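You operate a simulated robot arm through the tools that you are given. There is no shell and no other tool. Be economical: measure what you need, move in short steps, check, and stop when the job is done.

You run a simulated two-armed robot. Do the job below in one go: nothing can be reset, and whatever is moved stays where it is left.

JOB
Take the orange carton and leave it on the lower deck of the steel cart. Put two of the brown cartons from the deck of the steel cart on the shelf under the check bench. Press the read button three times. Put the pouch labelled "bean mix" from the top of the check bench on the top deck of the trolley and the pouch that says "sweetcorn" on the infeed end of the belt. Put one of the white cartons from the top of the check bench on the top of the small table. Put one of the jars from the upper shelf of the packing bench in the yellow dips crate. Take the tub that says "hummus" from the top of the small table and leave it on the lower shelf of the packing bench. Take the purple tub on the top of the small table and put it away on the low shelf under the outfeed table. Take the small steel weight on the top of the small table and put it away on the crate bench. Open the towel cover. Any order will do. Set down upright: orange carton, brown carton, white carton, small steel weight.

The check looks at the end state, three seconds after you hand in, the way a careful person would. Anything else that was tipped, shoved, dropped, spilled or broken makes it a failure. A push-on lid holds only when it is set on centred and level and pressed home; a screw cap is set on level and turned clockwise until tight. Flat cloth is picked up by pressing the open fingertips on it (5 to 10 N) and closing them slowly along it; thin cloth reads only 2 to 8 mm in the jaws.

ROBOT AND FRAMES
Two 6-joint arms with two-finger parallel grippers on one trunk, on a base that drives. Base frame: it is fixed to the floor where the robot stands at the start and does not move with it; the origin is under the middle of the robot, x ahead of it, y to its left, z up. Readings come in m, degrees, newtons and seconds.
The left shoulder is at the start at [-0.102, 0.177, 0.758], the right one opposite. With the tool pointing down near the work surface each hand reaches from about 0.42 to 0.56 m from the robot's upright axis, wherever it stands, measured 20 degrees to its own side. Places, roughly: brown carton [0.25, 0, 0.75]; crate bench [2.1, -5.1, 0.9]; green pouch, orange pouch, purple pouch [1.25, 2.5, 1]; infeed end of the belt [5.3, 0.4, 1]; jar [0.5, 4, 1.25]; low shelf under the outfeed table [5.3, -2.8, 0.5]; lower deck of the steel cart [0.4, 0.1, 0.3]; lower shelf of the packing bench [0.8, 4.1, 0.3]; orange carton [0.5, 0, 0.75]; orange tub, white tub [-0.25, 4.25, 1]; purple tub [0, 4.25, 1]; read button [1.3, 2.4, 0.9]; shelf under the check bench [0.8, 2.4, 0.3]; small steel weight [-0.25, 4, 1]; top deck of the trolley [-1.9, 3.1, 0.9]; top of the small table [-0.2, 4.2, 0.9]; towel cover [6.5, -5.3, 1.3]; white carton [0.75, 2.75, 1]; yellow dips crate [0.25, 2.5, 0.25]. Payload 1.57 kg a hand.
Tool frame (each hand has its own): the origin (TCP) lies between the finger pads and is the grasp point; the fingertips stand 0.03 m ahead of it; z points along the fingers, y is the line along which they close. Largest opening 0.08 m; finger width 0.017, thickness 0.012; the body of the gripper, 0.04 by 0.082 m, starts 0.08 m behind the TCP.
Orientation is that of the tool frame in the base frame, as [roll, pitch, yaw] about the fixed x, y, z axes, in that order (R = Rz(yaw) Ry(pitch) Rx(roll)). With the fingers straight down and closing along the base's y, the tool's x points along the base's -x, its y along +y and its z along -z.

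CONTROLS
- The arms move only by the tool move_arm. It takes "left_commands", "right_commands" or both (then of equal length, played together; a hand with none holds still); each is a list of rows, each a list of 7 numbers: the finger opening in m, from 0 to 0.08, then the shift along the tool's x, y, z in m, then the turn, a rotation vector about the tool's x, y, z in degrees. In form: [[grip, x, y, z, wx, wy, wz], ...]. A call has 1 to 20 rows; each row shifts and turns the commanded pose from where the row before left it, along the tool's axes as they then stand. Each row takes 0.2 s and may step no farther than 0.05 m and 8.6 degrees from the row before; otherwise, or with a gripper value out of range, the whole call is refused. Where a pose cannot be reached the arm comes as near as it can. A force on the tool above 40 N (or 10 N above the force at the start of the call, whichever is more), or a blocked arm, ends the call early, and 0.2 s more pass. The fingers move at their own pace (about 0.072 m/s each) and stop on an object; they squeeze with about 33 N. The grip force told is the motor's: it shows also when the fingers shut on nothing. Time passes only in rows, and 0.2 s behind the last, so rows that do not move let the fingers close. The reply holds the time, the measured pose of the TCP, the force on the tool along the base axes, the opening and the grip force, in the units named above and with some noise, with the torque about the TCP (base axes, N m) and any sound that the robot's microphone picked up, and new pictures: "pictures" is both (left out), scene, wrist or none (wrist: the cameras of the hands that moved).
- Cameras (640 x 400 px; columns grow to the right, rows downward): "scene" is now at [0.0355, 0.0122, 1.473]; the picture's right is [0.13, -0.99, 0.00], its down [-0.79, -0.11, -0.61] and it looks along [0.60, 0.08, -0.79] (base axes); focal length 274 px, centre (320, 200). "left" rides on the left gripper at [0.072, 0.007, -0.122] in its tool frame; the picture's right is [-0.09, 1.00, 0.00], its down [-0.84, -0.08, -0.54] and it looks along [-0.54, -0.05, 0.84] (tool axes); focal length 238 px, centre (320, 200). "right" rides on the right gripper at [0.072, -0.007, -0.122] in its tool frame; the picture's right is [0.09, 1.00, 0.00], its down [-0.84, 0.08, -0.54] and it looks along [-0.54, 0.05, 0.84] (tool axes); focal length 238 px, centre (320, 200). There is no depth. A picture from a camera that has moved, and an enlarged one, comes with that camera's place and axes in the base frame and with its lens.
- raise_lower(by): slides the trunk up (or, below 0, down) by that many m; the arms and the scene camera ride with it, the base frame stays. It gives what a move gives, with no picture.
- drive_base(legs): drives the robot by 1 to 6 legs, each [ahead, left, turn to the left] in m, m and degrees, along the robot's own axes; the way and the turn of a leg run together, so that a leg with both is an arc; at most 1.5 m and 180 degrees a leg. The arms and the cameras ride along, it lands a little off, and it stops where it bumps. It gives what a move gives, and a new picture of the scene camera.
- head_to(pan, tilt): turns the head with the scene camera to pan (to the left, within 143 degrees either way) and tilt (down, from -29 to 69), counted from straight ahead of the robot. It gives what a move gives, and a new picture of the scene camera.
- inspect(camera, box): a new picture of the part [left, top, right, bottom] of that camera's present view, enlarged. No time passes.
- sign_off(): hands the job in; it is judged then, once.

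Work in short steps. Places have to be worked out from the pictures, the camera data and where the tool is seen: move nearer, look again, correct. Check each grasp and each placing, and mend what went wrong. You have 546 turns and 360 pictures in all, those below and enlarged ones among them. Open the grippers and draw the arms clear of the work before you hand the job in, unless the task says otherwise.

The tools are called as a command line: name --argument value ..., lists and objects as JSON in quotes. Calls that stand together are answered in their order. move_arm: Moves the arms, as the interface text tells. Its arguments: {"type":"object","properties":{"left_commands":{"type":"array","items":{"type":"array","items":{"type":"number"}}},"right_commands":{"type":"array","items":{"type":"array","items":{"type":"number"}}},"pictures":{"type":"string","enum":["both","scene","wrist","none"]}},"required":[]} The other tools are called the same way: raise_lower (by) slides the trunk up or down; drive_base (legs) drives the base; head_to (pan, tilt) turns the head that bears the scene camera; inspect (camera, box) takes an enlarged picture of a part of a camera's view; sign_off () hands the job in.

At the start:

```text
t: 0.0
left_ee_pos: [0.4666, 0.3157, 1.0217]
left_tcp_rot: [180.0, 0.1, -180.0]
left_force: [-0.4, -0.6, -0.3]
left_moment: [-0.03, 0.02, 0.0]
left_finger_gap: 0.08
left_grip_force: 0.1
right_ee_pos: [0.5744, -0.1409, 0.9875]
right_tcp_rot: [-180.0, 0.0, 179.9]
right_force: [0.4, 0.3, 0.0]
right_moment: [-0.01, 0.02, 0.02]
right_finger_gap: 0.08
right_grip_force: 0.0
trunk travel left (down, up): [-0.2, 0.128]
robot x, y, heading: [-0.0006, -0.0001, 0.2]
head pan, tilt: [7.7, 52.4]
```

scene: 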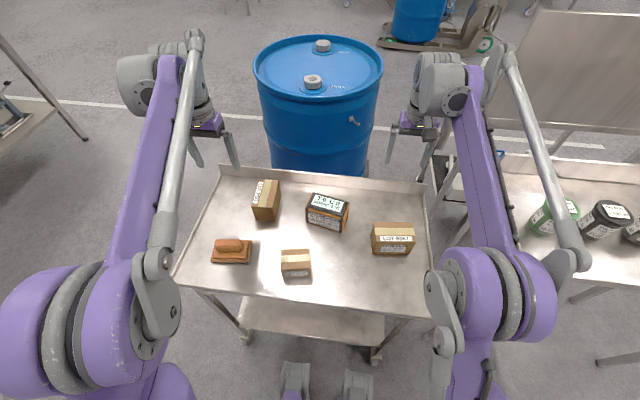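
right: 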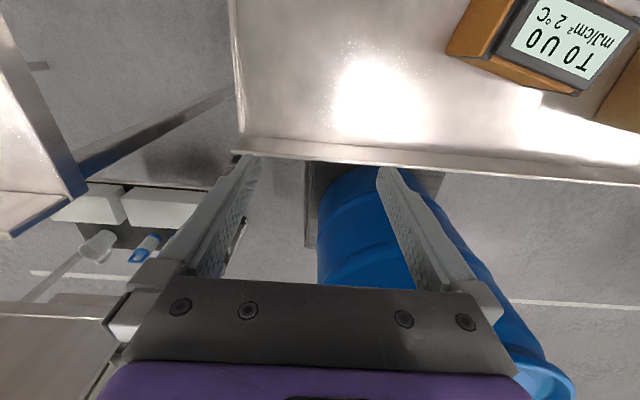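
left: 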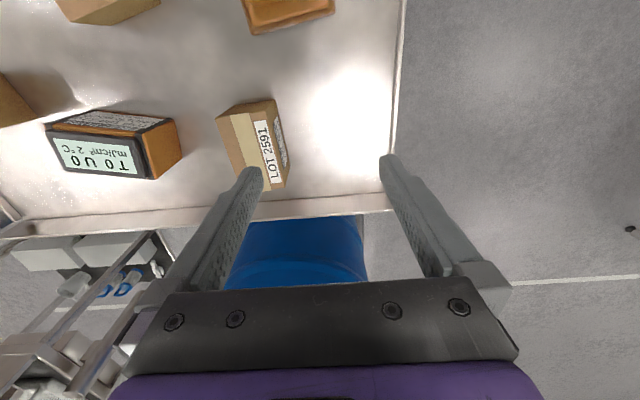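

I start by enlarging the cart top to tell the items apart.

inspect --camera "scene" --box '[170, 150, 450, 325]'

```text
2.29 times, centred on (310, 238) of scene
camera zoom: at [0.0355, 0.0122, 1.473], right [0.13, -0.99, 0.0], down [-0.79, -0.11, -0.61], along [0.6, 0.08, -0.79], focal length 626 px, centre (343, 114)
```

zoom: 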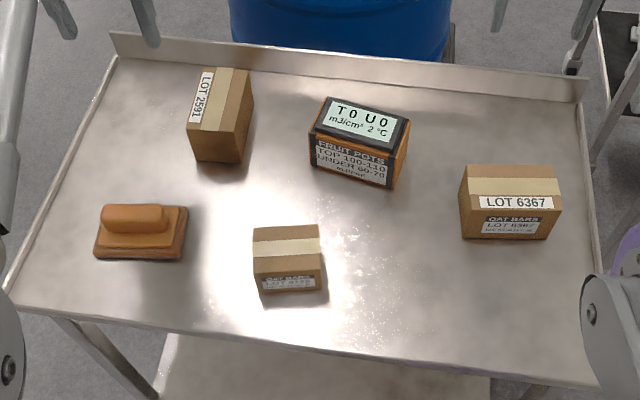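

I enlarge the orange carton to get its corners.

inspect --camera "scene" --box '[290, 180, 370, 240]'

inspect --camera "left" --box '[0, 60, 320, 240]'

```text
6.67 times, centred on (330, 210) of scene
camera zoom: at [0.0355, 0.0122, 1.473], right [0.13, -0.99, 0.0], down [-0.79, -0.11, -0.61], along [0.6, 0.08, -0.79], focal length 1825 px, centre (253, 133)
```

zoom: 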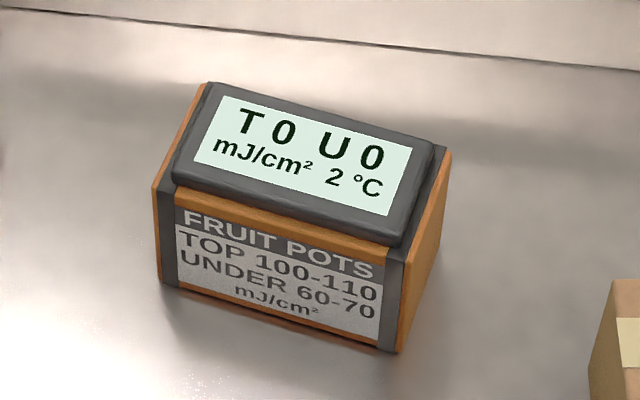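

```text
2.00 times, centred on (160, 150) of left
camera zoom: at [0.3957, 0.3227, 1.1439], right [0.09, 1.0, 0.0], down [0.84, -0.08, 0.54], along [0.54, -0.05, -0.84], focal length 477 px, centre (640, 300)
```

zoom: 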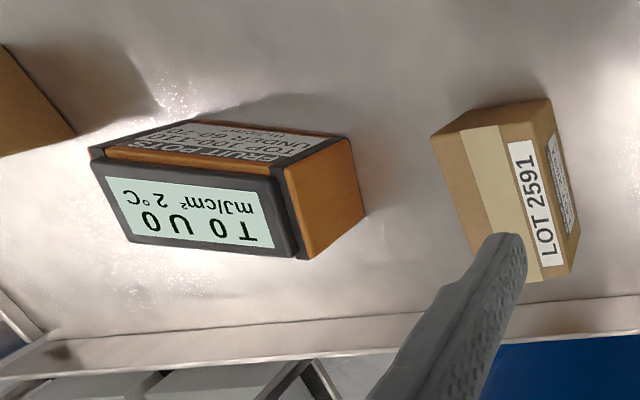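

The orange carton reads roughly 0.055 x 0.105 m, centred near (0.476, 0.053), with its top at about 0.88 and the deck at about 0.80. I bring the left hand over it and turn the hand 80 degrees.

move_arm --left_commands '[[0.08, -0.0015, -0.0438, 0, 0, 0, 0], [0.08, -0.0015, -0.0438, 0, 0, 0, 0], [0.08, -0.0015, -0.0438, 0, 0, 0, 0], [0.08, -0.0015, -0.0438, 0, 0, 0, 0], [0.08, -0.0015, -0.0438, 0, 0, 0, 0], [0.08, -0.0015, -0.0438, 0, 0, 0, 0], [0.08, 0, 0, 0, 0, 0, -8], [0.08, 0, 0, 0, 0, 0, -8], [0.08, 0, 0, 0, 0, 0, -8], [0.08, 0, 0, 0, 0, 0, -8], [0.08, 0, 0, 0, 0, 0, -8], [0.08, 0, 0, 0, 0, 0, -8], [0.08, 0, 0, 0, 0, 0, -8], [0.08, 0, 0, 0, 0, 0, -8], [0.08, 0, 0, 0, 0, 0, -8], [0.08, 0, 0, 0, 0, 0, -8]]' --pictures "wrist"

```text
t: 3.4
left_ee_pos: [0.4761, 0.0534, 1.0216]
left_tcp_rot: [180.0, 0.1, -99.9]
left_force: [-1.2, 0.6, -0.3]
left_moment: [-0.02, 0.02, -0.03]
left_finger_gap: 0.08
left_grip_force: 0.1
right_ee_pos: [0.5749, -0.14, 0.987]
right_tcp_rot: [-180.0, 0.0, -180.0]
right_force: [0.1, 0.2, 0.2]
right_moment: [0.0, 0.0, 0.02]
right_finger_gap: 0.08
right_grip_force: 0.0
trunk travel left (down, up): [-0.2, 0.128]
robot x, y, heading: [-0.0015, 0.0043, 0.0]
head pan, tilt: [7.7, 52.4]
camera left: at [0.4578, -0.0164, 1.1438], right [-0.97, 0.26, 0.0], down [0.22, 0.81, 0.54], along [0.14, 0.52, -0.84], focal length 238 px, centre (320, 200)
```

left: 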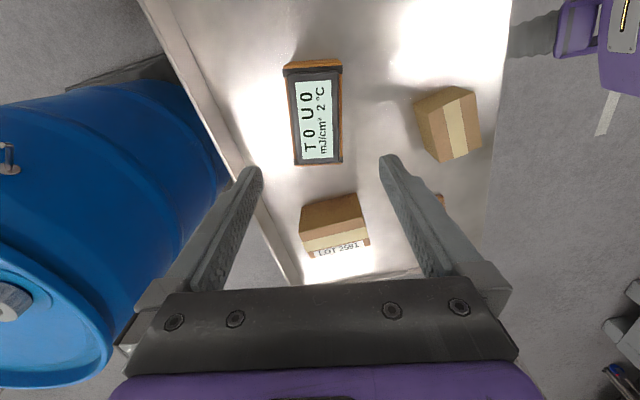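

The left wrist view puts the carton at (0.478, 0.046) with its long axis at 77 degrees. I correct for that and go down part way.

move_arm --left_commands '[[0.08, 0.007, -0.0033, 0, 0, 0, 2.7], [0.08, 0, 0, 0.035, 0, 0, 0], [0.08, 0, 0, 0.035, 0, 0, 0], [0.08, 0, 0, 0.0, 0, 0, 0]]' --pictures "wrist"

```text
t: 4.4
left_ee_pos: [0.4791, 0.045, 0.9521]
left_tcp_rot: [-179.9, 0.0, -102.8]
left_force: [-0.6, -1.0, -0.7]
left_moment: [0.0, -0.01, -0.01]
left_finger_gap: 0.0799
left_grip_force: 0.0
right_ee_pos: [0.5754, -0.1405, 0.9872]
right_tcp_rot: [-180.0, 0.0, 179.9]
right_force: [0.7, 0.5, 0.5]
right_moment: [-0.01, -0.04, 0.01]
right_finger_gap: 0.0799
right_grip_force: 0.0
trunk travel left (down, up): [-0.2, 0.128]
robot x, y, heading: [0.0027, 0.0011, -0.1]
head pan, tilt: [7.7, 52.4]
camera left: at [0.4566, -0.0224, 1.0736], right [-0.95, 0.31, 0.0], down [0.26, 0.8, 0.54], along [0.17, 0.52, -0.84], focal length 238 px, centre (320, 200)
```

left: 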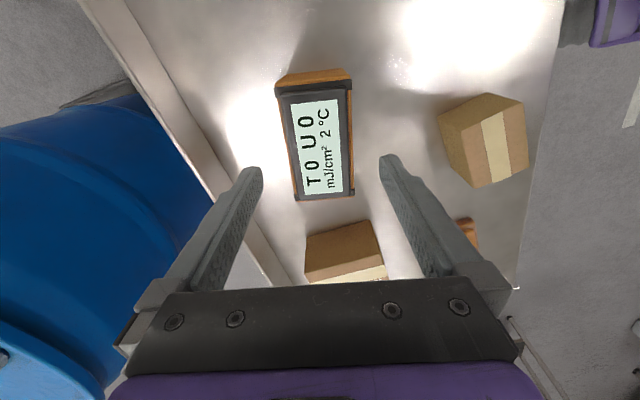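

The carton is centred between the fingers. I go down to a TCP height of about 0.845 and close.

move_arm --left_commands '[[0.08, 0, 0, 0.035, 0, 0, -1], [0.08, 0, 0, 0.035, 0, 0, 0], [0.08, 0, 0, 0.035, 0, 0, 0], [0.08, 0, 0, 0.0, 0, 0, 0], [0.04, 0, 0, 0.0, 0, 0, 0], [0.03, 0, 0, 0.0, 0, 0, 0], [0.03, 0, 0, 0.0, 0, 0, 0]]' --pictures "wrist"

```text
t: 6.0
left_ee_pos: [0.4786, 0.0467, 0.845]
left_tcp_rot: [-180.0, 0.0, -101.7]
left_force: [0.6, 0.2, -0.7]
left_moment: [-0.01, 0.0, -0.02]
left_finger_gap: 0.0597
left_grip_force: 33.2
right_ee_pos: [0.5755, -0.1397, 0.9873]
right_tcp_rot: [179.9, 0.0, -180.0]
right_force: [-0.4, -0.2, -0.5]
right_moment: [0.05, 0.03, 0.02]
right_finger_gap: 0.0799
right_grip_force: 0.1
trunk travel left (down, up): [-0.2, 0.128]
robot x, y, heading: [0.0013, -0.0006, 0.2]
head pan, tilt: [7.7, 52.4]
camera left: at [0.4582, -0.0225, 0.9681], right [-0.96, 0.29, 0.0], down [0.25, 0.8, 0.54], along [0.16, 0.52, -0.84], focal length 238 px, centre (320, 200)
```

left: 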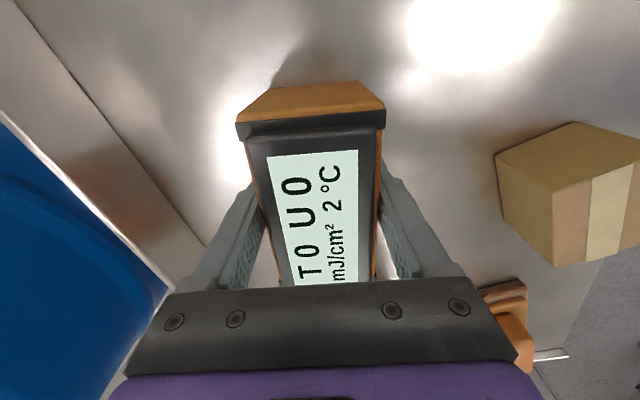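

It is gripped at 0.060 m. I lift it 0.10 m, and at the same time tuck the right hand up and back.

move_arm --left_commands '[[0.03, 0, 0, -0.03, 0, 0, 0], [0.03, 0, 0, -0.03, 0, 0, 0], [0.03, 0, 0, -0.03, 0, 0, 0], [0.03, 0, 0, -0.03, 0, 0, 0], [0.03, 0, 0, 0, 0, 0, 0]]' --right_commands '[[0.08, 0.03, 0, -0.04, 0, 0, 0], [0.08, 0.03, 0, -0.04, 0, 0, 0], [0.08, 0.03, 0, -0.04, 0, 0, 0], [0.08, 0.03, 0, -0.04, 0, 0, 0], [0.08, 0, 0, 0, 0, 0, 0]]' --pictures "none"

drive_base --legs '[[-0.5, 0, 0]]'

```text
t: 7.2
left_ee_pos: [0.479, 0.0447, 0.9683]
left_tcp_rot: [-180.0, 0.0, -101.7]
left_force: [-0.3, 0.5, 0.0]
left_moment: [-0.03, 0.01, 0.03]
left_finger_gap: 0.0297
left_grip_force: 0.1
right_ee_pos: [0.4563, -0.1405, 1.1445]
right_tcp_rot: [-180.0, 0.0, 179.9]
right_force: [0.4, -0.4, 0.0]
right_moment: [0.0, -0.02, -0.02]
right_finger_gap: 0.08
right_grip_force: 0.0
trunk travel left (down, up): [-0.2, 0.128]
robot x, y, heading: [-0.0023, -0.0027, -0.1]
head pan, tilt: [7.7, 52.4]
```

```text
t: 10.2
left_ee_pos: [-0.0215, 0.0461, 0.9671]
left_tcp_rot: [180.0, 0.0, -101.7]
left_force: [-0.5, 0.2, -0.8]
left_moment: [0.03, -0.04, 0.0]
left_finger_gap: 0.0302
left_grip_force: 0.1
right_ee_pos: [-0.0457, -0.1411, 1.1456]
right_tcp_rot: [-180.0, 0.0, 180.0]
right_force: [0.2, -0.8, -0.2]
right_moment: [-0.01, 0.01, 0.0]
right_finger_gap: 0.0799
right_grip_force: 0.0
trunk travel left (down, up): [-0.2, 0.128]
robot x, y, heading: [-0.5015, -0.0026, 0.0]
head pan, tilt: [7.7, 52.4]
camera scene: at [-0.4655, 0.0122, 1.473], right [0.13, -0.99, 0.0], down [-0.79, -0.11, -0.61], along [0.6, 0.08, -0.79], focal length 274 px, centre (320, 200)
```

scene: 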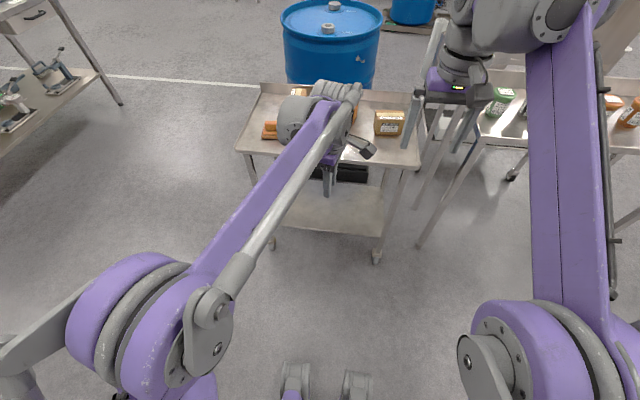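

The grip was lost during the lift: the gap is now 0.03. I need to see the carton, so I drive back forward and look.

drive_base --legs '[[0.35, 0, 0]]'

head_to --pan 0 --tilt 40

```text
t: 12.4
left_ee_pos: [0.3248, 0.0464, 0.9673]
left_tcp_rot: [180.0, 0.0, -101.6]
left_force: [-0.7, 0.6, -0.5]
left_moment: [-0.03, -0.02, -0.01]
left_finger_gap: 0.0297
left_grip_force: 0.1
right_ee_pos: [0.3036, -0.1402, 1.1454]
right_tcp_rot: [180.0, 0.1, -179.9]
right_force: [0.1, 0.6, -0.3]
right_moment: [-0.01, -0.02, 0.0]
right_finger_gap: 0.0797
right_grip_force: 0.2
trunk travel left (down, up): [-0.2, 0.128]
robot x, y, heading: [-0.1523, -0.0025, 0.1]
head pan, tilt: [7.7, 52.4]
camera scene: at [-0.117, 0.0125, 1.473], right [0.14, -0.99, 0.0], down [-0.79, -0.11, -0.61], along [0.6, 0.08, -0.79], focal length 274 px, centre (320, 200)
```

scene: 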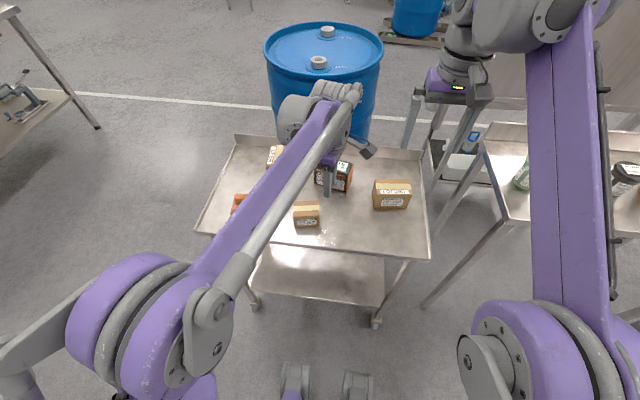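

```text
t: 13.2
left_ee_pos: [0.3248, 0.046, 0.968]
left_tcp_rot: [180.0, -0.1, -101.6]
left_force: [-1.3, -0.4, -0.3]
left_moment: [0.01, 0.0, 0.01]
left_finger_gap: 0.0303
left_grip_force: 0.1
right_ee_pos: [0.3035, -0.1404, 1.1465]
right_tcp_rot: [-180.0, -0.1, -179.9]
right_force: [-0.6, 0.6, -0.9]
right_moment: [-0.01, 0.0, 0.0]
right_finger_gap: 0.0799
right_grip_force: 0.1
trunk travel left (down, up): [-0.2, 0.128]
robot x, y, heading: [-0.1502, 0.0052, 0.1]
head pan, tilt: [0.0, 40.0]
camera scene: at [-0.1066, 0.0025, 1.4903], right [0.0, -1.0, 0.0], down [-0.64, 0.0, -0.77], along [0.77, 0.0, -0.64], focal length 274 px, centre (320, 200)
```

scene: 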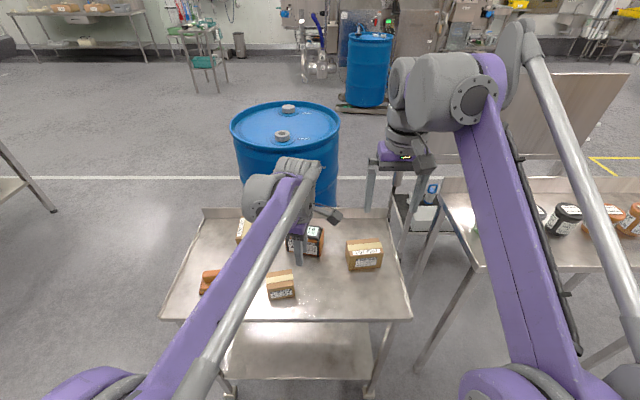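

The carton is still standing upright where it was, so the fingers must have slipped off it. I open, drive to the earlier spot and look from the wrist.

drive_base --legs '[[0.15, 0, 0]]'

move_arm --left_commands '[[0.08, 0, 0, 0, 0, 0, 0], [0.08, 0, 0, 0, 0, 0, 0]]' --pictures "wrist"

```text
t: 14.5
left_ee_pos: [0.4736, 0.0464, 0.9679]
left_tcp_rot: [-179.9, 0.0, -101.7]
left_force: [-0.3, 0.6, -0.2]
left_moment: [0.02, 0.02, -0.04]
left_finger_gap: 0.0299
left_grip_force: 0.0
right_ee_pos: [0.4528, -0.1408, 1.1454]
right_tcp_rot: [-180.0, 0.0, -180.0]
right_force: [0.6, -0.2, -0.1]
right_moment: [-0.02, 0.03, 0.02]
right_finger_gap: 0.0797
right_grip_force: 0.1
trunk travel left (down, up): [-0.2, 0.128]
robot x, y, heading: [-0.004, 0.0031, 0.1]
head pan, tilt: [0.0, 40.0]
camera scene: at [0.0425, 0.0024, 1.4903], right [0.0, -1.0, 0.0], down [-0.64, 0.0, -0.77], along [0.77, 0.0, -0.64], focal length 274 px, centre (320, 200)
```

scene: 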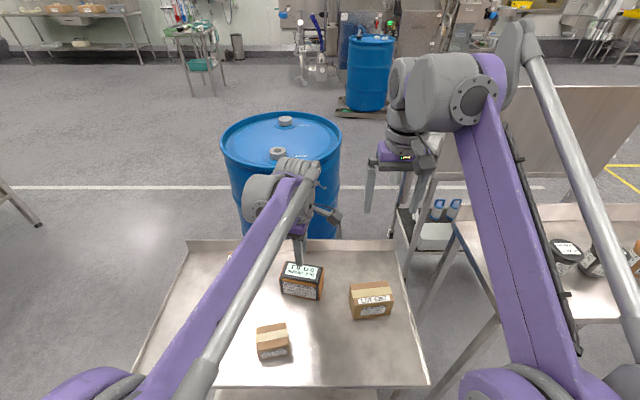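

```text
t: 15.1
left_ee_pos: [0.474, 0.0449, 0.9672]
left_tcp_rot: [180.0, -0.1, -101.6]
left_force: [0.3, 0.5, -0.1]
left_moment: [-0.02, 0.0, -0.01]
left_finger_gap: 0.0799
left_grip_force: 0.0
right_ee_pos: [0.4504, -0.1409, 1.1453]
right_tcp_rot: [-180.0, 0.0, 179.9]
right_force: [0.7, 0.1, 0.0]
right_moment: [-0.02, 0.0, 0.0]
right_finger_gap: 0.0803
right_grip_force: 0.0
trunk travel left (down, up): [-0.2, 0.128]
robot x, y, heading: [-0.0079, -0.0, -0.1]
head pan, tilt: [0.0, 40.0]
camera left: at [0.4532, -0.0229, 1.0895], right [-0.96, 0.29, 0.0], down [0.25, 0.8, 0.54], along [0.16, 0.52, -0.84], focal length 238 px, centre (320, 200)
```

left: 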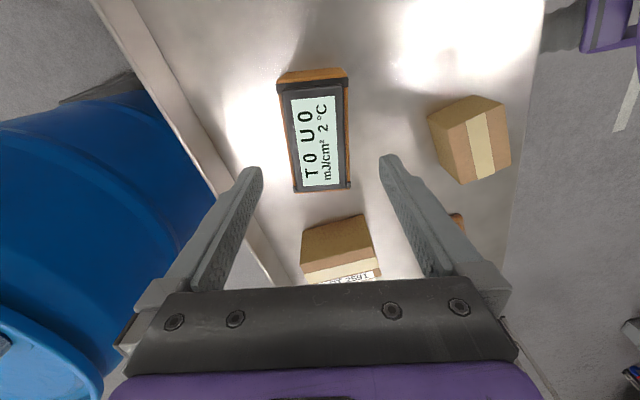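

The carton has not moved, at about (0.476, 0.045). I go down to 0.838, close fully, then raise it only a little to feel the load.

move_arm --left_commands '[[0.08, 0, -0.0017, 0.035, 0, 0, 0], [0.08, 0, 0, 0.035, 0, 0, 0], [0.08, 0, 0, 0.035, 0, 0, 0], [0.08, 0, 0, 0.024, 0, 0, 0], [0.08, 0, 0, 0.0, 0, 0, 0], [0.0, 0, 0, 0.0, 0, 0, 0], [0.0, 0, 0, 0.0, 0, 0, 0], [0.0, 0, 0, 0.0, 0, 0, 0], [0.0, 0, 0, 0.0, 0, 0, 0]]' --pictures "none"

move_arm --left_commands '[[0.0, 0, 0, -0.005, 0, 0, 0], [0.0, 0, 0, -0.005, 0, 0, 0], [0.0, 0, 0, -0.005, 0, 0, 0], [0.0, 0, 0, 0.0, 0, 0, 0]]' --pictures "wrist"

```text
t: 17.1
left_ee_pos: [0.4752, 0.0447, 0.8382]
left_tcp_rot: [-179.9, 0.0, -101.7]
left_force: [0.8, 0.4, 0.8]
left_moment: [-0.01, -0.01, 0.01]
left_finger_gap: 0.0598
left_grip_force: 33.0
right_ee_pos: [0.4501, -0.1407, 1.1461]
right_tcp_rot: [-180.0, 0.0, 179.9]
right_force: [0.2, 0.9, -0.1]
right_moment: [-0.03, 0.02, -0.01]
right_finger_gap: 0.0801
right_grip_force: 0.1
trunk travel left (down, up): [-0.2, 0.128]
robot x, y, heading: [-0.0059, 0.0036, 0.0]
head pan, tilt: [0.0, 40.0]
```

```text
t: 18.1
left_ee_pos: [0.4749, 0.045, 0.8523]
left_tcp_rot: [-179.9, 0.0, -101.7]
left_force: [-0.4, 0.2, -3.0]
left_moment: [-0.01, -0.02, -0.01]
left_finger_gap: 0.0601
left_grip_force: 33.4
right_ee_pos: [0.4499, -0.1401, 1.1462]
right_tcp_rot: [180.0, 0.0, 179.9]
right_force: [-0.6, -0.2, 0.8]
right_moment: [-0.02, -0.04, -0.01]
right_finger_gap: 0.0798
right_grip_force: 0.0
trunk travel left (down, up): [-0.2, 0.128]
robot x, y, heading: [-0.0045, 0.0037, -0.1]
head pan, tilt: [0.0, 40.0]
camera left: at [0.4543, -0.0232, 0.9757], right [-0.96, 0.29, 0.0], down [0.25, 0.8, 0.54], along [0.16, 0.52, -0.84], focal length 238 px, centre (320, 200)
```

left: 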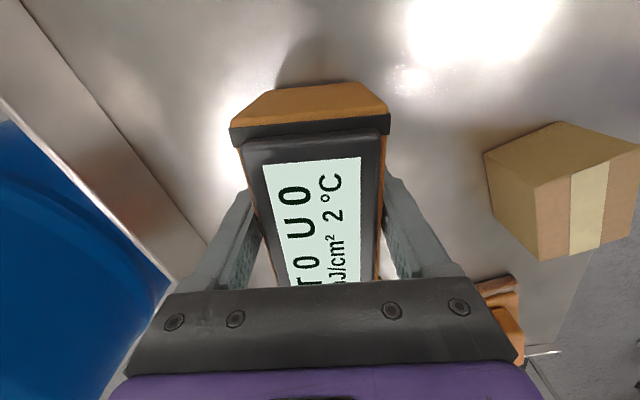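

The reading of -3 N shows the carton is held and light. I lift it more gently.

move_arm --left_commands '[[0.0, 0, 0, -0.01, 0, 0, 0], [0.0, 0, 0, -0.015, 0, 0, 0], [0.0, 0, 0, -0.02, 0, 0, 0], [0.0, 0, 0, -0.02, 0, 0, 0], [0.0, 0, 0, -0.02, 0, 0, 0], [0.0, 0, 0, -0.015, 0, 0, 0], [0.0, 0, 0, -0.01, 0, 0, 0], [0.0, 0, 0, 0.0, 0, 0, 0]]' --pictures "none"

```text
t: 19.9
left_ee_pos: [0.4757, 0.0444, 0.9633]
left_tcp_rot: [179.9, 0.1, -101.7]
left_force: [-0.3, 0.6, -3.0]
left_moment: [0.0, -0.01, 0.03]
left_finger_gap: 0.0598
left_grip_force: 32.9
right_ee_pos: [0.4512, -0.1406, 1.1458]
right_tcp_rot: [-180.0, 0.0, 180.0]
right_force: [-0.6, -0.4, 0.6]
right_moment: [0.02, 0.03, 0.0]
right_finger_gap: 0.08
right_grip_force: 0.0
trunk travel left (down, up): [-0.2, 0.128]
robot x, y, heading: [-0.0033, -0.0032, -0.1]
head pan, tilt: [0.0, 40.0]
```

It is held. I back off and lower the trunk.

drive_base --legs '[[-0.5, 0, 0]]'

raise_lower --by -0.2

head_to --pan 0 --tilt 45

```text
t: 22.9
left_ee_pos: [-0.0234, 0.0459, 0.9632]
left_tcp_rot: [-180.0, 0.0, -101.6]
left_force: [0.1, 0.7, -2.7]
left_moment: [0.01, 0.0, 0.02]
left_finger_gap: 0.0598
left_grip_force: 33.1
right_ee_pos: [-0.0457, -0.1397, 1.1469]
right_tcp_rot: [-180.0, 0.0, -179.9]
right_force: [0.6, -1.0, -0.2]
right_moment: [0.04, 0.01, 0.0]
right_finger_gap: 0.0802
right_grip_force: 0.0
trunk travel left (down, up): [-0.2, 0.128]
robot x, y, heading: [-0.508, 0.0, 0.0]
head pan, tilt: [0.0, 40.0]
camera scene: at [-0.4566, 0.0023, 1.4903], right [0.0, -1.0, 0.0], down [-0.64, 0.0, -0.77], along [0.77, 0.0, -0.64], focal length 274 px, centre (320, 200)
```

scene: 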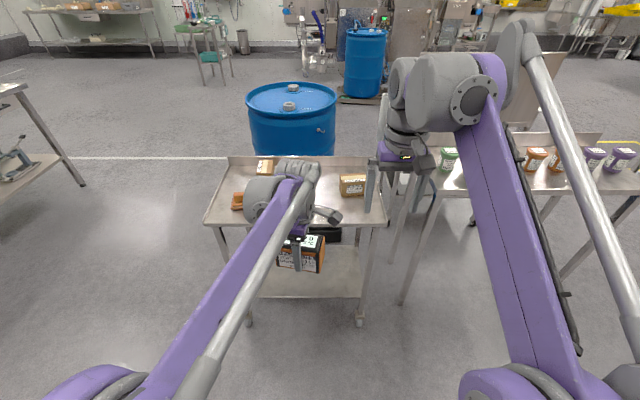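

```text
t: 25.0
left_ee_pos: [-0.0228, 0.0446, 0.7644]
left_tcp_rot: [179.9, 0.0, -101.6]
left_force: [-0.3, -0.2, -2.8]
left_moment: [-0.03, 0.01, -0.03]
left_finger_gap: 0.0597
left_grip_force: 33.2
right_ee_pos: [-0.0464, -0.1404, 0.9454]
right_tcp_rot: [180.0, 0.0, -180.0]
right_force: [1.0, 0.4, 0.8]
right_moment: [0.02, 0.02, 0.03]
right_finger_gap: 0.0798
right_grip_force: 0.1
trunk travel left (down, up): [0.0, 0.328]
robot x, y, heading: [-0.5034, 0.0004, 0.1]
head pan, tilt: [0.0, 40.0]
```

```text
t: 25.7
left_ee_pos: [-0.0231, 0.0458, 0.7639]
left_tcp_rot: [-180.0, 0.0, -101.5]
left_force: [0.3, 0.4, -3.0]
left_moment: [0.0, 0.0, 0.0]
left_finger_gap: 0.0599
left_grip_force: 33.4
right_ee_pos: [-0.0475, -0.1409, 0.9464]
right_tcp_rot: [-179.9, 0.0, -179.9]
right_force: [-0.4, -0.5, -0.2]
right_moment: [-0.06, 0.0, 0.02]
right_finger_gap: 0.08
right_grip_force: 0.2
trunk travel left (down, up): [0.0, 0.328]
robot x, y, heading: [-0.5009, -0.0014, 0.1]
head pan, tilt: [0.0, 45.0]
camera scene: at [-0.4121, 0.0024, 1.2818], right [0.0, -1.0, 0.0], down [-0.71, 0.0, -0.71], along [0.71, 0.0, -0.71], focal length 274 px, centre (320, 200)
```

scene: 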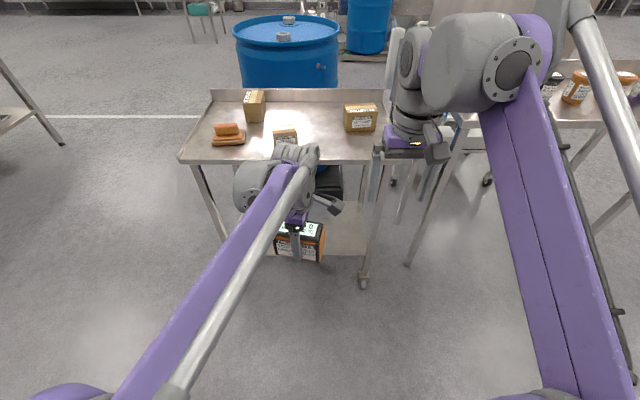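

The lower deck is at about z = 0.33 with its front edge at about x = 0.22. I lower the hand out here in free space first.

move_arm --left_commands '[[0.0, 0, 0, 0.02, 0, 0, 0], [0.0, 0, 0, 0.035, 0, 0, 0], [0.0, 0, 0, 0.035, 0, 0, 0], [0.0, 0, 0, 0.035, 0, 0, 0], [0.0, 0, 0, 0.035, 0, 0, 0], [0.0, 0, 0, 0.035, 0, 0, 0], [0.0, 0, 0, 0.035, 0, 0, 0], [0.0, 0, 0, 0.035, 0, 0, 0], [0.0, 0, 0, 0.035, 0, 0, 0], [0.0, 0, 0, 0.02, 0, 0, 0], [0.0, 0, 0, 0.0, 0, 0, 0]]' --pictures "scene"

```text
t: 28.1
left_ee_pos: [-0.0225, 0.0448, 0.4417]
left_tcp_rot: [180.0, 0.1, -101.6]
left_force: [0.3, 0.0, -2.6]
left_moment: [-0.03, -0.02, 0.02]
left_finger_gap: 0.0598
left_grip_force: 32.8
right_ee_pos: [-0.0457, -0.1406, 0.947]
right_tcp_rot: [180.0, 0.0, -179.9]
right_force: [0.0, 0.3, -0.5]
right_moment: [0.03, 0.0, -0.03]
right_finger_gap: 0.0801
right_grip_force: 0.0
trunk travel left (down, up): [0.0, 0.328]
robot x, y, heading: [-0.5041, 0.0009, 0.1]
head pan, tilt: [0.0, 45.0]
camera scene: at [-0.4121, 0.0024, 1.2818], right [0.0, -1.0, 0.0], down [-0.71, 0.0, -0.71], along [0.71, 0.0, -0.71], focal length 274 px, centre (320, 200)
```

scene: 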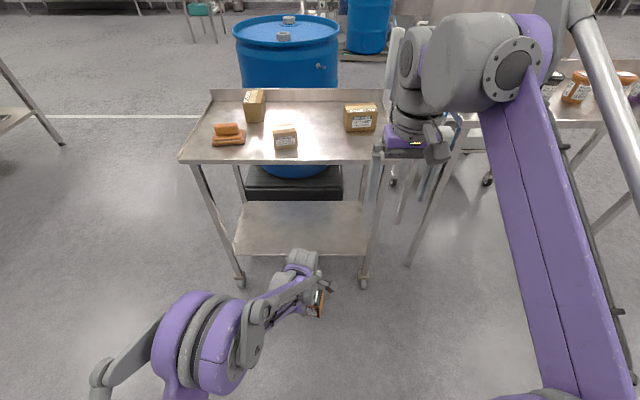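

The lower deck is clear. I drive forward to bring the carton over its front part.

drive_base --legs '[[0.335, 0, 0]]'

```text
t: 30.3
left_ee_pos: [0.3108, 0.0465, 0.4428]
left_tcp_rot: [-179.9, 0.0, -101.6]
left_force: [0.0, 0.4, -3.1]
left_moment: [0.0, -0.05, 0.03]
left_finger_gap: 0.0597
left_grip_force: 33.1
right_ee_pos: [0.2854, -0.14, 0.9457]
right_tcp_rot: [180.0, 0.0, -179.9]
right_force: [0.1, -0.1, 0.5]
right_moment: [-0.01, 0.01, 0.01]
right_finger_gap: 0.0798
right_grip_force: 0.0
trunk travel left (down, up): [0.0, 0.328]
robot x, y, heading: [-0.1703, 0.0019, 0.2]
head pan, tilt: [0.0, 45.0]
camera scene: at [-0.0781, 0.003, 1.2817], right [0.0, -1.0, 0.0], down [-0.71, 0.0, -0.71], along [0.71, 0.0, -0.71], focal length 274 px, centre (320, 200)
```

scene: 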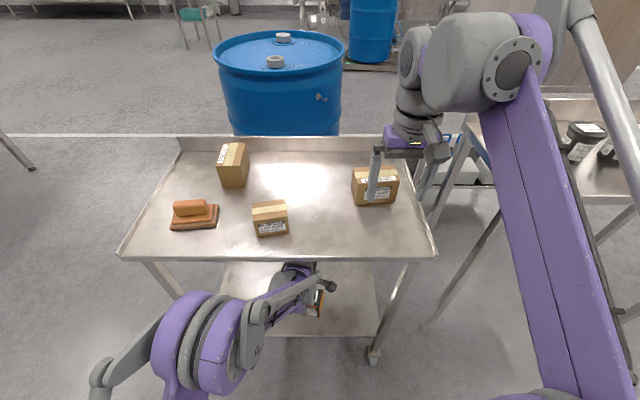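

Now I lower slowly in small steps, watching the force for contact. Estimated contact is at a TCP height of about 0.365.

move_arm --left_commands '[[0.0, 0, 0, 0.02, 0, 0, 0], [0.0, 0, 0, 0.02, 0, 0, 0], [0.0, 0, 0, 0.015, 0, 0, 0], [0.0, 0, 0, 0.005, 0, 0, 0], [0.0, 0, 0, 0.0, 0, 0, 0]]' --pictures "wrist"

```text
t: 31.5
left_ee_pos: [0.3112, 0.0467, 0.3835]
left_tcp_rot: [-180.0, 0.0, -101.6]
left_force: [0.3, 0.0, -3.0]
left_moment: [-0.02, -0.02, -0.02]
left_finger_gap: 0.0597
left_grip_force: 32.6
right_ee_pos: [0.2867, -0.1389, 0.9462]
right_tcp_rot: [179.9, 0.0, -179.8]
right_force: [-0.1, 0.4, -0.5]
right_moment: [0.0, -0.02, -0.01]
right_finger_gap: 0.0799
right_grip_force: 0.0
trunk travel left (down, up): [0.0, 0.328]
robot x, y, heading: [-0.1697, 0.0006, -0.0]
head pan, tilt: [0.0, 45.0]
camera left: at [0.2902, -0.0219, 0.5046], right [-0.96, 0.29, 0.0], down [0.24, 0.8, 0.54], along [0.16, 0.52, -0.84], focal length 238 px, centre (320, 200)
```

left: 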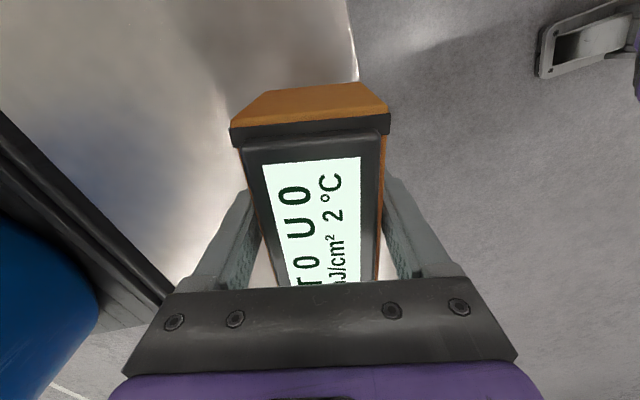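

The wrist view puts the lower deck edge near x = 0.265 and the deck lower, at about 0.26. I shift the hand 0.055 m forward and go down further.

move_arm --left_commands '[[0.0, -0.0055, -0.027, 0, 0, 0, 0], [0.0, -0.0055, -0.027, 0, 0, 0, 0], [0.0, 0, 0, 0.015, 0, 0, 0], [0.0, 0, 0, 0.015, 0, 0, 0], [0.0, 0, 0, 0.015, 0, 0, 0], [0.0, 0, 0, 0.015, 0, 0, 0], [0.0, 0, 0, 0.0, 0, 0, 0]]' --pictures "wrist"

```text
t: 33.1
left_ee_pos: [0.3668, 0.0476, 0.3233]
left_tcp_rot: [180.0, 0.1, -101.6]
left_force: [-0.8, 0.1, -2.8]
left_moment: [0.01, 0.02, -0.02]
left_finger_gap: 0.0598
left_grip_force: 33.1
right_ee_pos: [0.2869, -0.1391, 0.9454]
right_tcp_rot: [180.0, 0.0, -179.9]
right_force: [0.1, 0.3, 0.1]
right_moment: [0.02, -0.01, -0.01]
right_finger_gap: 0.08
right_grip_force: 0.1
trunk travel left (down, up): [0.0, 0.328]
robot x, y, heading: [-0.1677, 0.0016, 0.1]
head pan, tilt: [0.0, 45.0]
camera left: at [0.3455, -0.0214, 0.445], right [-0.96, 0.29, 0.0], down [0.24, 0.8, 0.54], along [0.16, 0.52, -0.84], focal length 238 px, centre (320, 200)
```

left: 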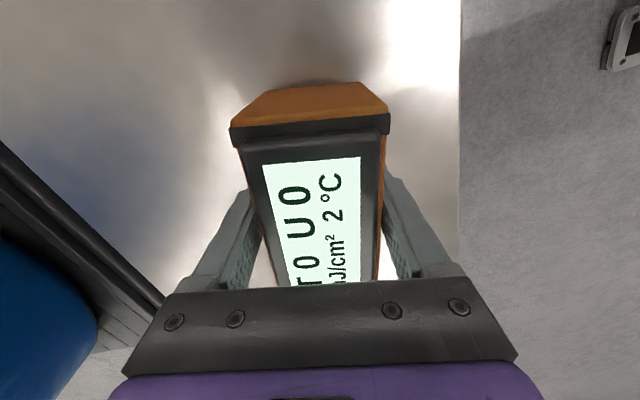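

There is good clearance to the edge now. I lower in fine steps until the force changes.

move_arm --left_commands '[[0.0, 0, 0, 0.006, 0, 0, 0], [0.0, 0, 0, 0.006, 0, 0, 0], [0.0, 0, 0, 0.0, 0, 0, 0]]' --pictures "none"

move_arm --left_commands '[[0.0, 0, 0, 0.005, 0, 0, 0], [0.0, 0, 0, 0.0, 0, 0, 0]]' --pictures "none"

move_arm --left_commands '[[0.0, 0, 0, 0.004, 0, 0, 0], [0.0, 0, 0, 0.0, 0, 0, 0]]' --pictures "none"

```text
t: 33.9
left_ee_pos: [0.3676, 0.0467, 0.3113]
left_tcp_rot: [180.0, 0.0, -101.6]
left_force: [1.0, -0.1, -3.6]
left_moment: [0.01, 0.01, 0.02]
left_finger_gap: 0.0597
left_grip_force: 33.1
right_ee_pos: [0.2864, -0.1373, 0.9456]
right_tcp_rot: [180.0, 0.0, -179.9]
right_force: [0.6, -0.4, -0.5]
right_moment: [-0.02, 0.01, -0.03]
right_finger_gap: 0.0798
right_grip_force: 0.1
trunk travel left (down, up): [0.0, 0.328]
robot x, y, heading: [-0.172, 0.0005, -0.1]
head pan, tilt: [0.0, 45.0]
```

```text
t: 34.4
left_ee_pos: [0.3665, 0.0469, 0.3097]
left_tcp_rot: [-179.9, 0.0, -101.6]
left_force: [-4.8, 0.5, 20.8]
left_moment: [0.11, -0.23, -0.05]
left_finger_gap: 0.0596
left_grip_force: 33.0
right_ee_pos: [0.2859, -0.1378, 0.9456]
right_tcp_rot: [-180.0, 0.1, -179.9]
right_force: [-0.4, 0.8, 0.6]
right_moment: [0.02, -0.02, -0.01]
right_finger_gap: 0.0799
right_grip_force: 0.0
trunk travel left (down, up): [0.0, 0.328]
robot x, y, heading: [-0.17, -0.0005, -0.1]
head pan, tilt: [0.0, 45.0]
stopped in row 2 (left hand): the force on the tool passed its limit at 41 N (the readings are from after the stop); the commanded pose is now the measured one
```

```text
t: 35.0
left_ee_pos: [0.3668, 0.0483, 0.3051]
left_tcp_rot: [-179.9, 0.1, -101.6]
left_force: [-2.1, -0.6, 39.6]
left_moment: [0.15, 0.68, -0.08]
left_finger_gap: 0.0598
left_grip_force: 32.7
right_ee_pos: [0.285, -0.14, 0.9468]
right_tcp_rot: [-180.0, 0.1, -179.9]
right_force: [0.7, -0.9, -0.4]
right_moment: [0.01, -0.02, -0.02]
right_finger_gap: 0.0802
right_grip_force: 0.1
trunk travel left (down, up): [0.0, 0.328]
robot x, y, heading: [-0.1681, 0.0009, -0.1]
head pan, tilt: [0.0, 45.0]
```

Contact was at about 0.310. I open the fingers, rise 0.14 m and look.

move_arm --left_commands '[[0.0, 0, 0, -0.004, 0, 0, 0], [0.08, 0, 0, 0, 0, 0, 0], [0.08, 0, 0, 0, 0, 0, 0], [0.08, 0, 0, -0.02, 0, 0, 0], [0.08, 0, 0, -0.03, 0, 0, 0], [0.08, 0, 0, -0.03, 0, 0, 0], [0.08, 0, 0, -0.03, 0, 0, 0], [0.08, 0, 0, -0.03, 0, 0, 0]]' --pictures "wrist"

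```text
t: 36.8
left_ee_pos: [0.3667, 0.0483, 0.4489]
left_tcp_rot: [180.0, 0.0, -101.7]
left_force: [-0.4, 0.5, -0.7]
left_moment: [0.01, 0.01, 0.01]
left_finger_gap: 0.08
left_grip_force: 0.1
right_ee_pos: [0.2865, -0.1383, 0.9461]
right_tcp_rot: [-179.9, -0.1, -179.9]
right_force: [0.1, -0.8, -0.1]
right_moment: [0.02, 0.04, 0.02]
right_finger_gap: 0.08
right_grip_force: 0.1
trunk travel left (down, up): [0.0, 0.328]
robot x, y, heading: [-0.1692, -0.0006, 0.2]
head pan, tilt: [0.0, 45.0]
camera left: at [0.3461, -0.022, 0.57], right [-0.96, 0.29, 0.0], down [0.24, 0.8, 0.54], along [0.16, 0.52, -0.84], focal length 238 px, centre (320, 200)
```

left: 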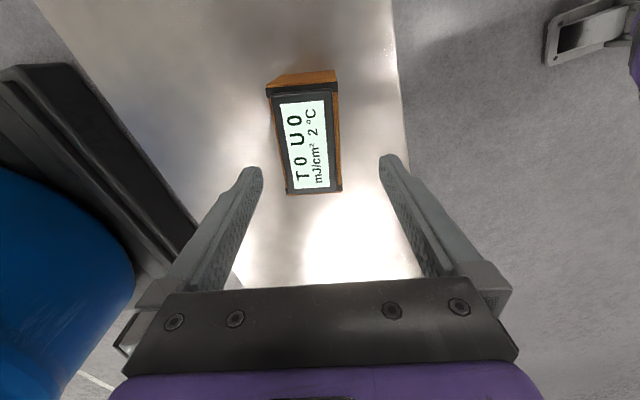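

The orange carton stands upright on the lower deck. I back out, raise the trunk and re-pose the left hand.

drive_base --legs '[[-0.35, 0, 0]]'

raise_lower --by 0.2

move_arm --left_commands '[[0.08, -0.0193, 0.0116, -0.0437, 0, 0, 0], [0.08, -0.0193, 0.0116, -0.0437, 0, 0, 0], [0.08, -0.0193, 0.0116, -0.0437, 0, 0, 0], [0.08, -0.0193, 0.0116, -0.0437, 0, 0, 0], [0.08, -0.0193, 0.0116, -0.0437, 0, 0, 0], [0.08, -0.0193, 0.0116, -0.0437, 0, 0, 0], [0.08, -0.0193, 0.0116, -0.0437, 0, 0, 0], [0.08, -0.0193, 0.0116, -0.0437, 0, 0, 0], [0.08, 0, 0, 0, 0, 0, 7.83], [0.08, 0, 0, 0, 0, 0, 7.83], [0.08, 0, 0, 0, 0, 0, 7.83], [0.08, 0, 0, 0, 0, 0, 7.83], [0.08, 0, 0, 0, 0, 0, 7.83], [0.08, 0, 0, 0, 0, 0, 7.83], [0.08, 0, 0, 0, 0, 0, 7.83], [0.08, 0, 0, 0, 0, 0, 7.83], [0.08, 0, 0, 0, 0, 0, 7.83], [0.08, 0, 0, 0, 0, 0, 7.83]]' --pictures "none"

drive_base --legs '[[0.52, 0, 0]]'

```text
t: 39.0
left_ee_pos: [0.0172, 0.0464, 0.4476]
left_tcp_rot: [-180.0, -0.1, -101.7]
left_force: [1.2, 0.0, 0.8]
left_moment: [-0.02, 0.0, -0.01]
left_finger_gap: 0.08
left_grip_force: 0.1
right_ee_pos: [-0.0631, -0.141, 0.9461]
right_tcp_rot: [180.0, 0.0, 180.0]
right_force: [-0.4, 0.2, -0.8]
right_moment: [-0.02, 0.01, -0.01]
right_finger_gap: 0.0799
right_grip_force: 0.1
trunk travel left (down, up): [0.0, 0.328]
robot x, y, heading: [-0.5186, 0.0006, -0.0]
head pan, tilt: [0.0, 45.0]
camera scene: at [-0.4286, 0.0024, 1.2818], right [0.0, -1.0, 0.0], down [-0.71, 0.0, -0.71], along [0.71, 0.0, -0.71], focal length 274 px, centre (320, 200)
```

scene: 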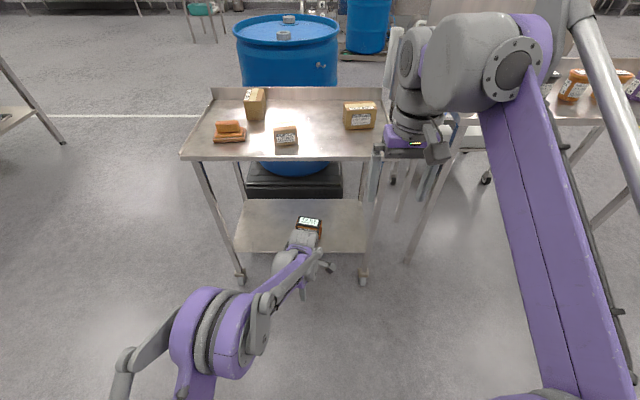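

```text
t: 41.2
left_ee_pos: [0.0178, 0.0451, 0.647]
left_tcp_rot: [180.0, -0.1, -101.7]
left_force: [0.3, 0.2, -0.9]
left_moment: [0.02, 0.01, -0.01]
left_finger_gap: 0.0801
left_grip_force: 0.1
right_ee_pos: [-0.0634, -0.1393, 1.1446]
right_tcp_rot: [180.0, 0.0, -179.9]
right_force: [0.1, 0.3, 0.3]
right_moment: [0.02, -0.04, 0.03]
right_finger_gap: 0.08
right_grip_force: 0.1
trunk travel left (down, up): [-0.2, 0.128]
robot x, y, heading: [-0.5184, 0.0005, -0.1]
head pan, tilt: [0.0, 45.0]
```

```text
t: 45.0
left_ee_pos: [-0.0426, 0.2155, 0.998]
left_tcp_rot: [179.9, 0.0, 179.9]
left_force: [0.5, -0.5, 0.0]
left_moment: [-0.02, -0.01, 0.02]
left_finger_gap: 0.0802
left_grip_force: 0.1
right_ee_pos: [-0.0617, -0.1406, 1.1451]
right_tcp_rot: [180.0, -0.1, 179.9]
right_force: [-0.1, 0.1, 0.3]
right_moment: [-0.01, -0.01, 0.02]
right_finger_gap: 0.0803
right_grip_force: 0.0
trunk travel left (down, up): [-0.2, 0.128]
robot x, y, heading: [-0.5194, 0.0002, -0.1]
head pan, tilt: [0.0, 45.0]
```

```text
t: 48.0
left_ee_pos: [0.4774, 0.213, 0.997]
left_tcp_rot: [180.0, 0.0, 179.9]
left_force: [-0.4, 0.3, 0.3]
left_moment: [0.06, 0.0, 0.0]
left_finger_gap: 0.0799
left_grip_force: 0.0
right_ee_pos: [0.4552, -0.1423, 1.1449]
right_tcp_rot: [180.0, 0.1, 179.9]
right_force: [-0.6, 0.2, 0.2]
right_moment: [0.0, 0.01, -0.01]
right_finger_gap: 0.0802
right_grip_force: 0.1
trunk travel left (down, up): [-0.2, 0.128]
robot x, y, heading: [-0.0008, 0.0054, -0.4]
head pan, tilt: [0.0, 45.0]
camera scene: at [0.0424, 0.0019, 1.4831], right [0.0, -1.0, 0.0], down [-0.71, 0.0, -0.71], along [0.71, 0.0, -0.71], focal length 274 px, centre (320, 200)
```

scene: 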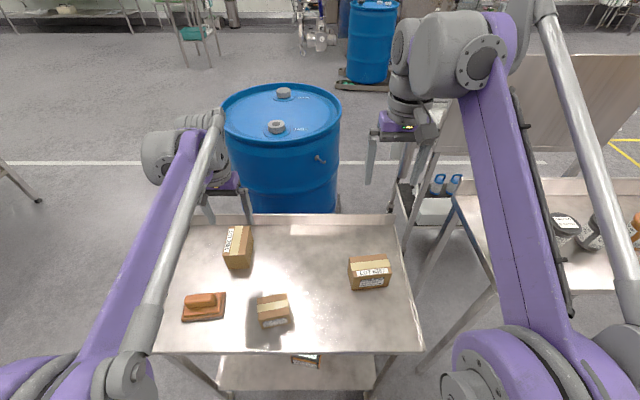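

I take wrist views of both brown cartons.

move_arm --left_commands '[[0.08, 0, 0, 0, 0, 0, 0]]' --right_commands '[[0.08, 0, 0, 0, 0, 0, 0]]' --pictures "wrist"

```text
t: 48.4
left_ee_pos: [0.4759, 0.2137, 0.9975]
left_tcp_rot: [-180.0, 0.0, 179.8]
left_force: [0.8, 0.1, 0.4]
left_moment: [0.02, -0.02, -0.01]
left_finger_gap: 0.0801
left_grip_force: 0.0
right_ee_pos: [0.455, -0.1407, 1.1454]
right_tcp_rot: [180.0, -0.1, 179.8]
right_force: [0.4, 0.7, -1.0]
right_moment: [0.01, 0.0, -0.02]
right_finger_gap: 0.0801
right_grip_force: 0.0
trunk travel left (down, up): [-0.2, 0.128]
robot x, y, heading: [-0.0008, 0.002, -0.1]
head pan, tilt: [0.0, 45.0]
camera right: at [0.3828, -0.149, 1.2686], right [-0.09, 1.0, 0.0], down [0.84, 0.08, 0.54], along [0.54, 0.05, -0.84], focal length 238 px, centre (320, 200)
camera left: at [0.405, 0.221, 1.1199], right [0.09, 1.0, 0.0], down [0.84, -0.08, 0.54], along [0.54, -0.05, -0.84], focal length 238 px, centre (320, 200)
```

right: 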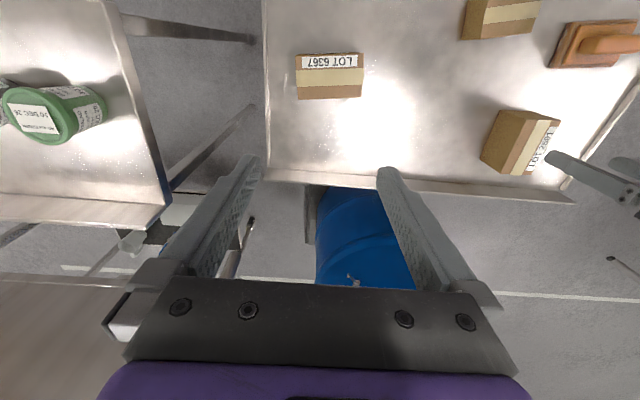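
left: 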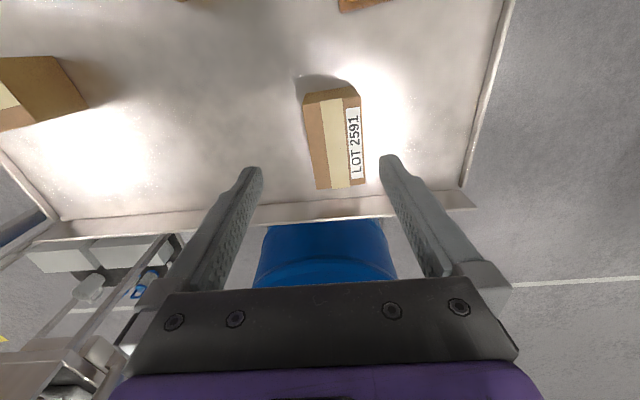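

Carton 2591 is centred near (0.495, 0.229) with its top at 0.87. Carton 6367 is near (0.418, -0.131) with its long axis across. I align both hands above them.

move_arm --left_commands '[[0.08, -0.019, 0.016, 0.0, 0, 0, -3.8], [0.08, 0, 0, 0.02, 0, 0, 0], [0.08, 0, 0, 0.02, 0, 0, 0], [0.08, 0, 0, 0, 0, 0, 0], [0.08, 0, 0, 0, 0, 0, 0], [0.08, 0, 0, 0, 0, 0, 0], [0.08, 0, 0, 0, 0, 0, 0], [0.08, 0, 0, 0, 0, 0, 0], [0.08, 0, 0, 0, 0, 0, 0], [0.08, 0, 0, 0, 0, 0, 0], [0.08, 0, 0, 0, 0, 0, 0], [0.08, 0, 0, 0, 0, 0, 0], [0.08, 0, 0, 0, 0, 0, 0], [0.08, 0, 0, 0, 0, 0, 0]]' --right_commands '[[0.08, 0.0093, 0.0024, 0.0438, 0, 0, 0], [0.08, 0.0093, 0.0024, 0.0438, 0, 0, 0], [0.08, 0.0093, 0.0024, 0.0438, 0, 0, 0], [0.08, 0.0093, 0.0024, 0.0438, 0, 0, 0], [0.08, 0, 0, 0, 0, 0, 8.48], [0.08, 0, 0, 0, 0, 0, 8.48], [0.08, 0, 0, 0, 0, 0, 8.48], [0.08, 0, 0, 0, 0, 0, 8.48], [0.08, 0, 0, 0, 0, 0, 8.48], [0.08, 0, 0, 0, 0, 0, 8.48], [0.08, 0, 0, 0, 0, 0, 8.48], [0.08, 0, 0, 0, 0, 0, 8.48], [0.08, 0, 0, 0, 0, 0, 8.48], [0.08, 0, 0, 0, 0, 0, 8.48]]' --pictures "wrist"

```text
t: 51.4
left_ee_pos: [0.4964, 0.2289, 0.9571]
left_tcp_rot: [179.9, -0.1, -176.4]
left_force: [-0.4, -0.2, -0.4]
left_moment: [0.02, 0.01, 0.0]
left_finger_gap: 0.08
left_grip_force: 0.0
right_ee_pos: [0.4186, -0.132, 0.9709]
right_tcp_rot: [-180.0, 0.0, 95.0]
right_force: [-1.1, 0.3, 0.3]
right_moment: [0.0, 0.0, 0.0]
right_finger_gap: 0.0801
right_grip_force: 0.1
trunk travel left (down, up): [-0.2, 0.128]
robot x, y, heading: [-0.0013, -0.0006, -0.3]
head pan, tilt: [0.0, 45.0]
camera right: at [0.4049, -0.0619, 1.0935], right [0.98, 0.18, 0.0], down [0.15, -0.83, 0.54], along [0.1, -0.53, -0.84], focal length 238 px, centre (320, 200)
camera left: at [0.4246, 0.2321, 1.0798], right [0.03, 1.0, 0.0], down [0.84, -0.02, 0.54], along [0.54, -0.01, -0.84], focal length 238 px, centre (320, 200)
```

right: 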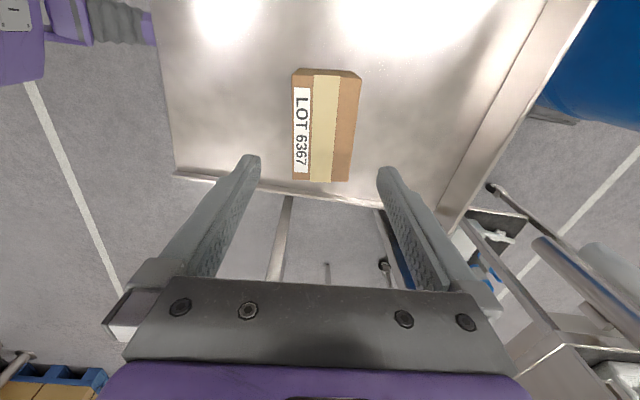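
left: 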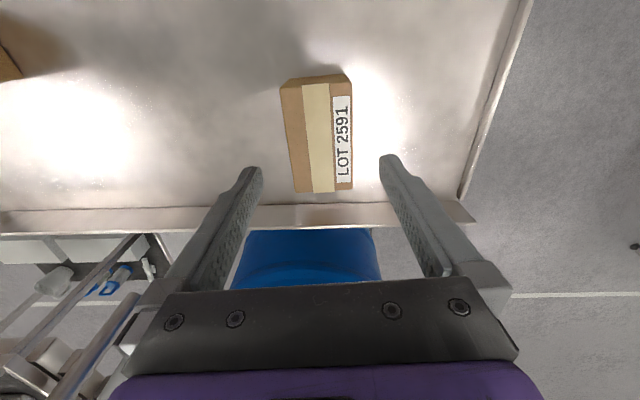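

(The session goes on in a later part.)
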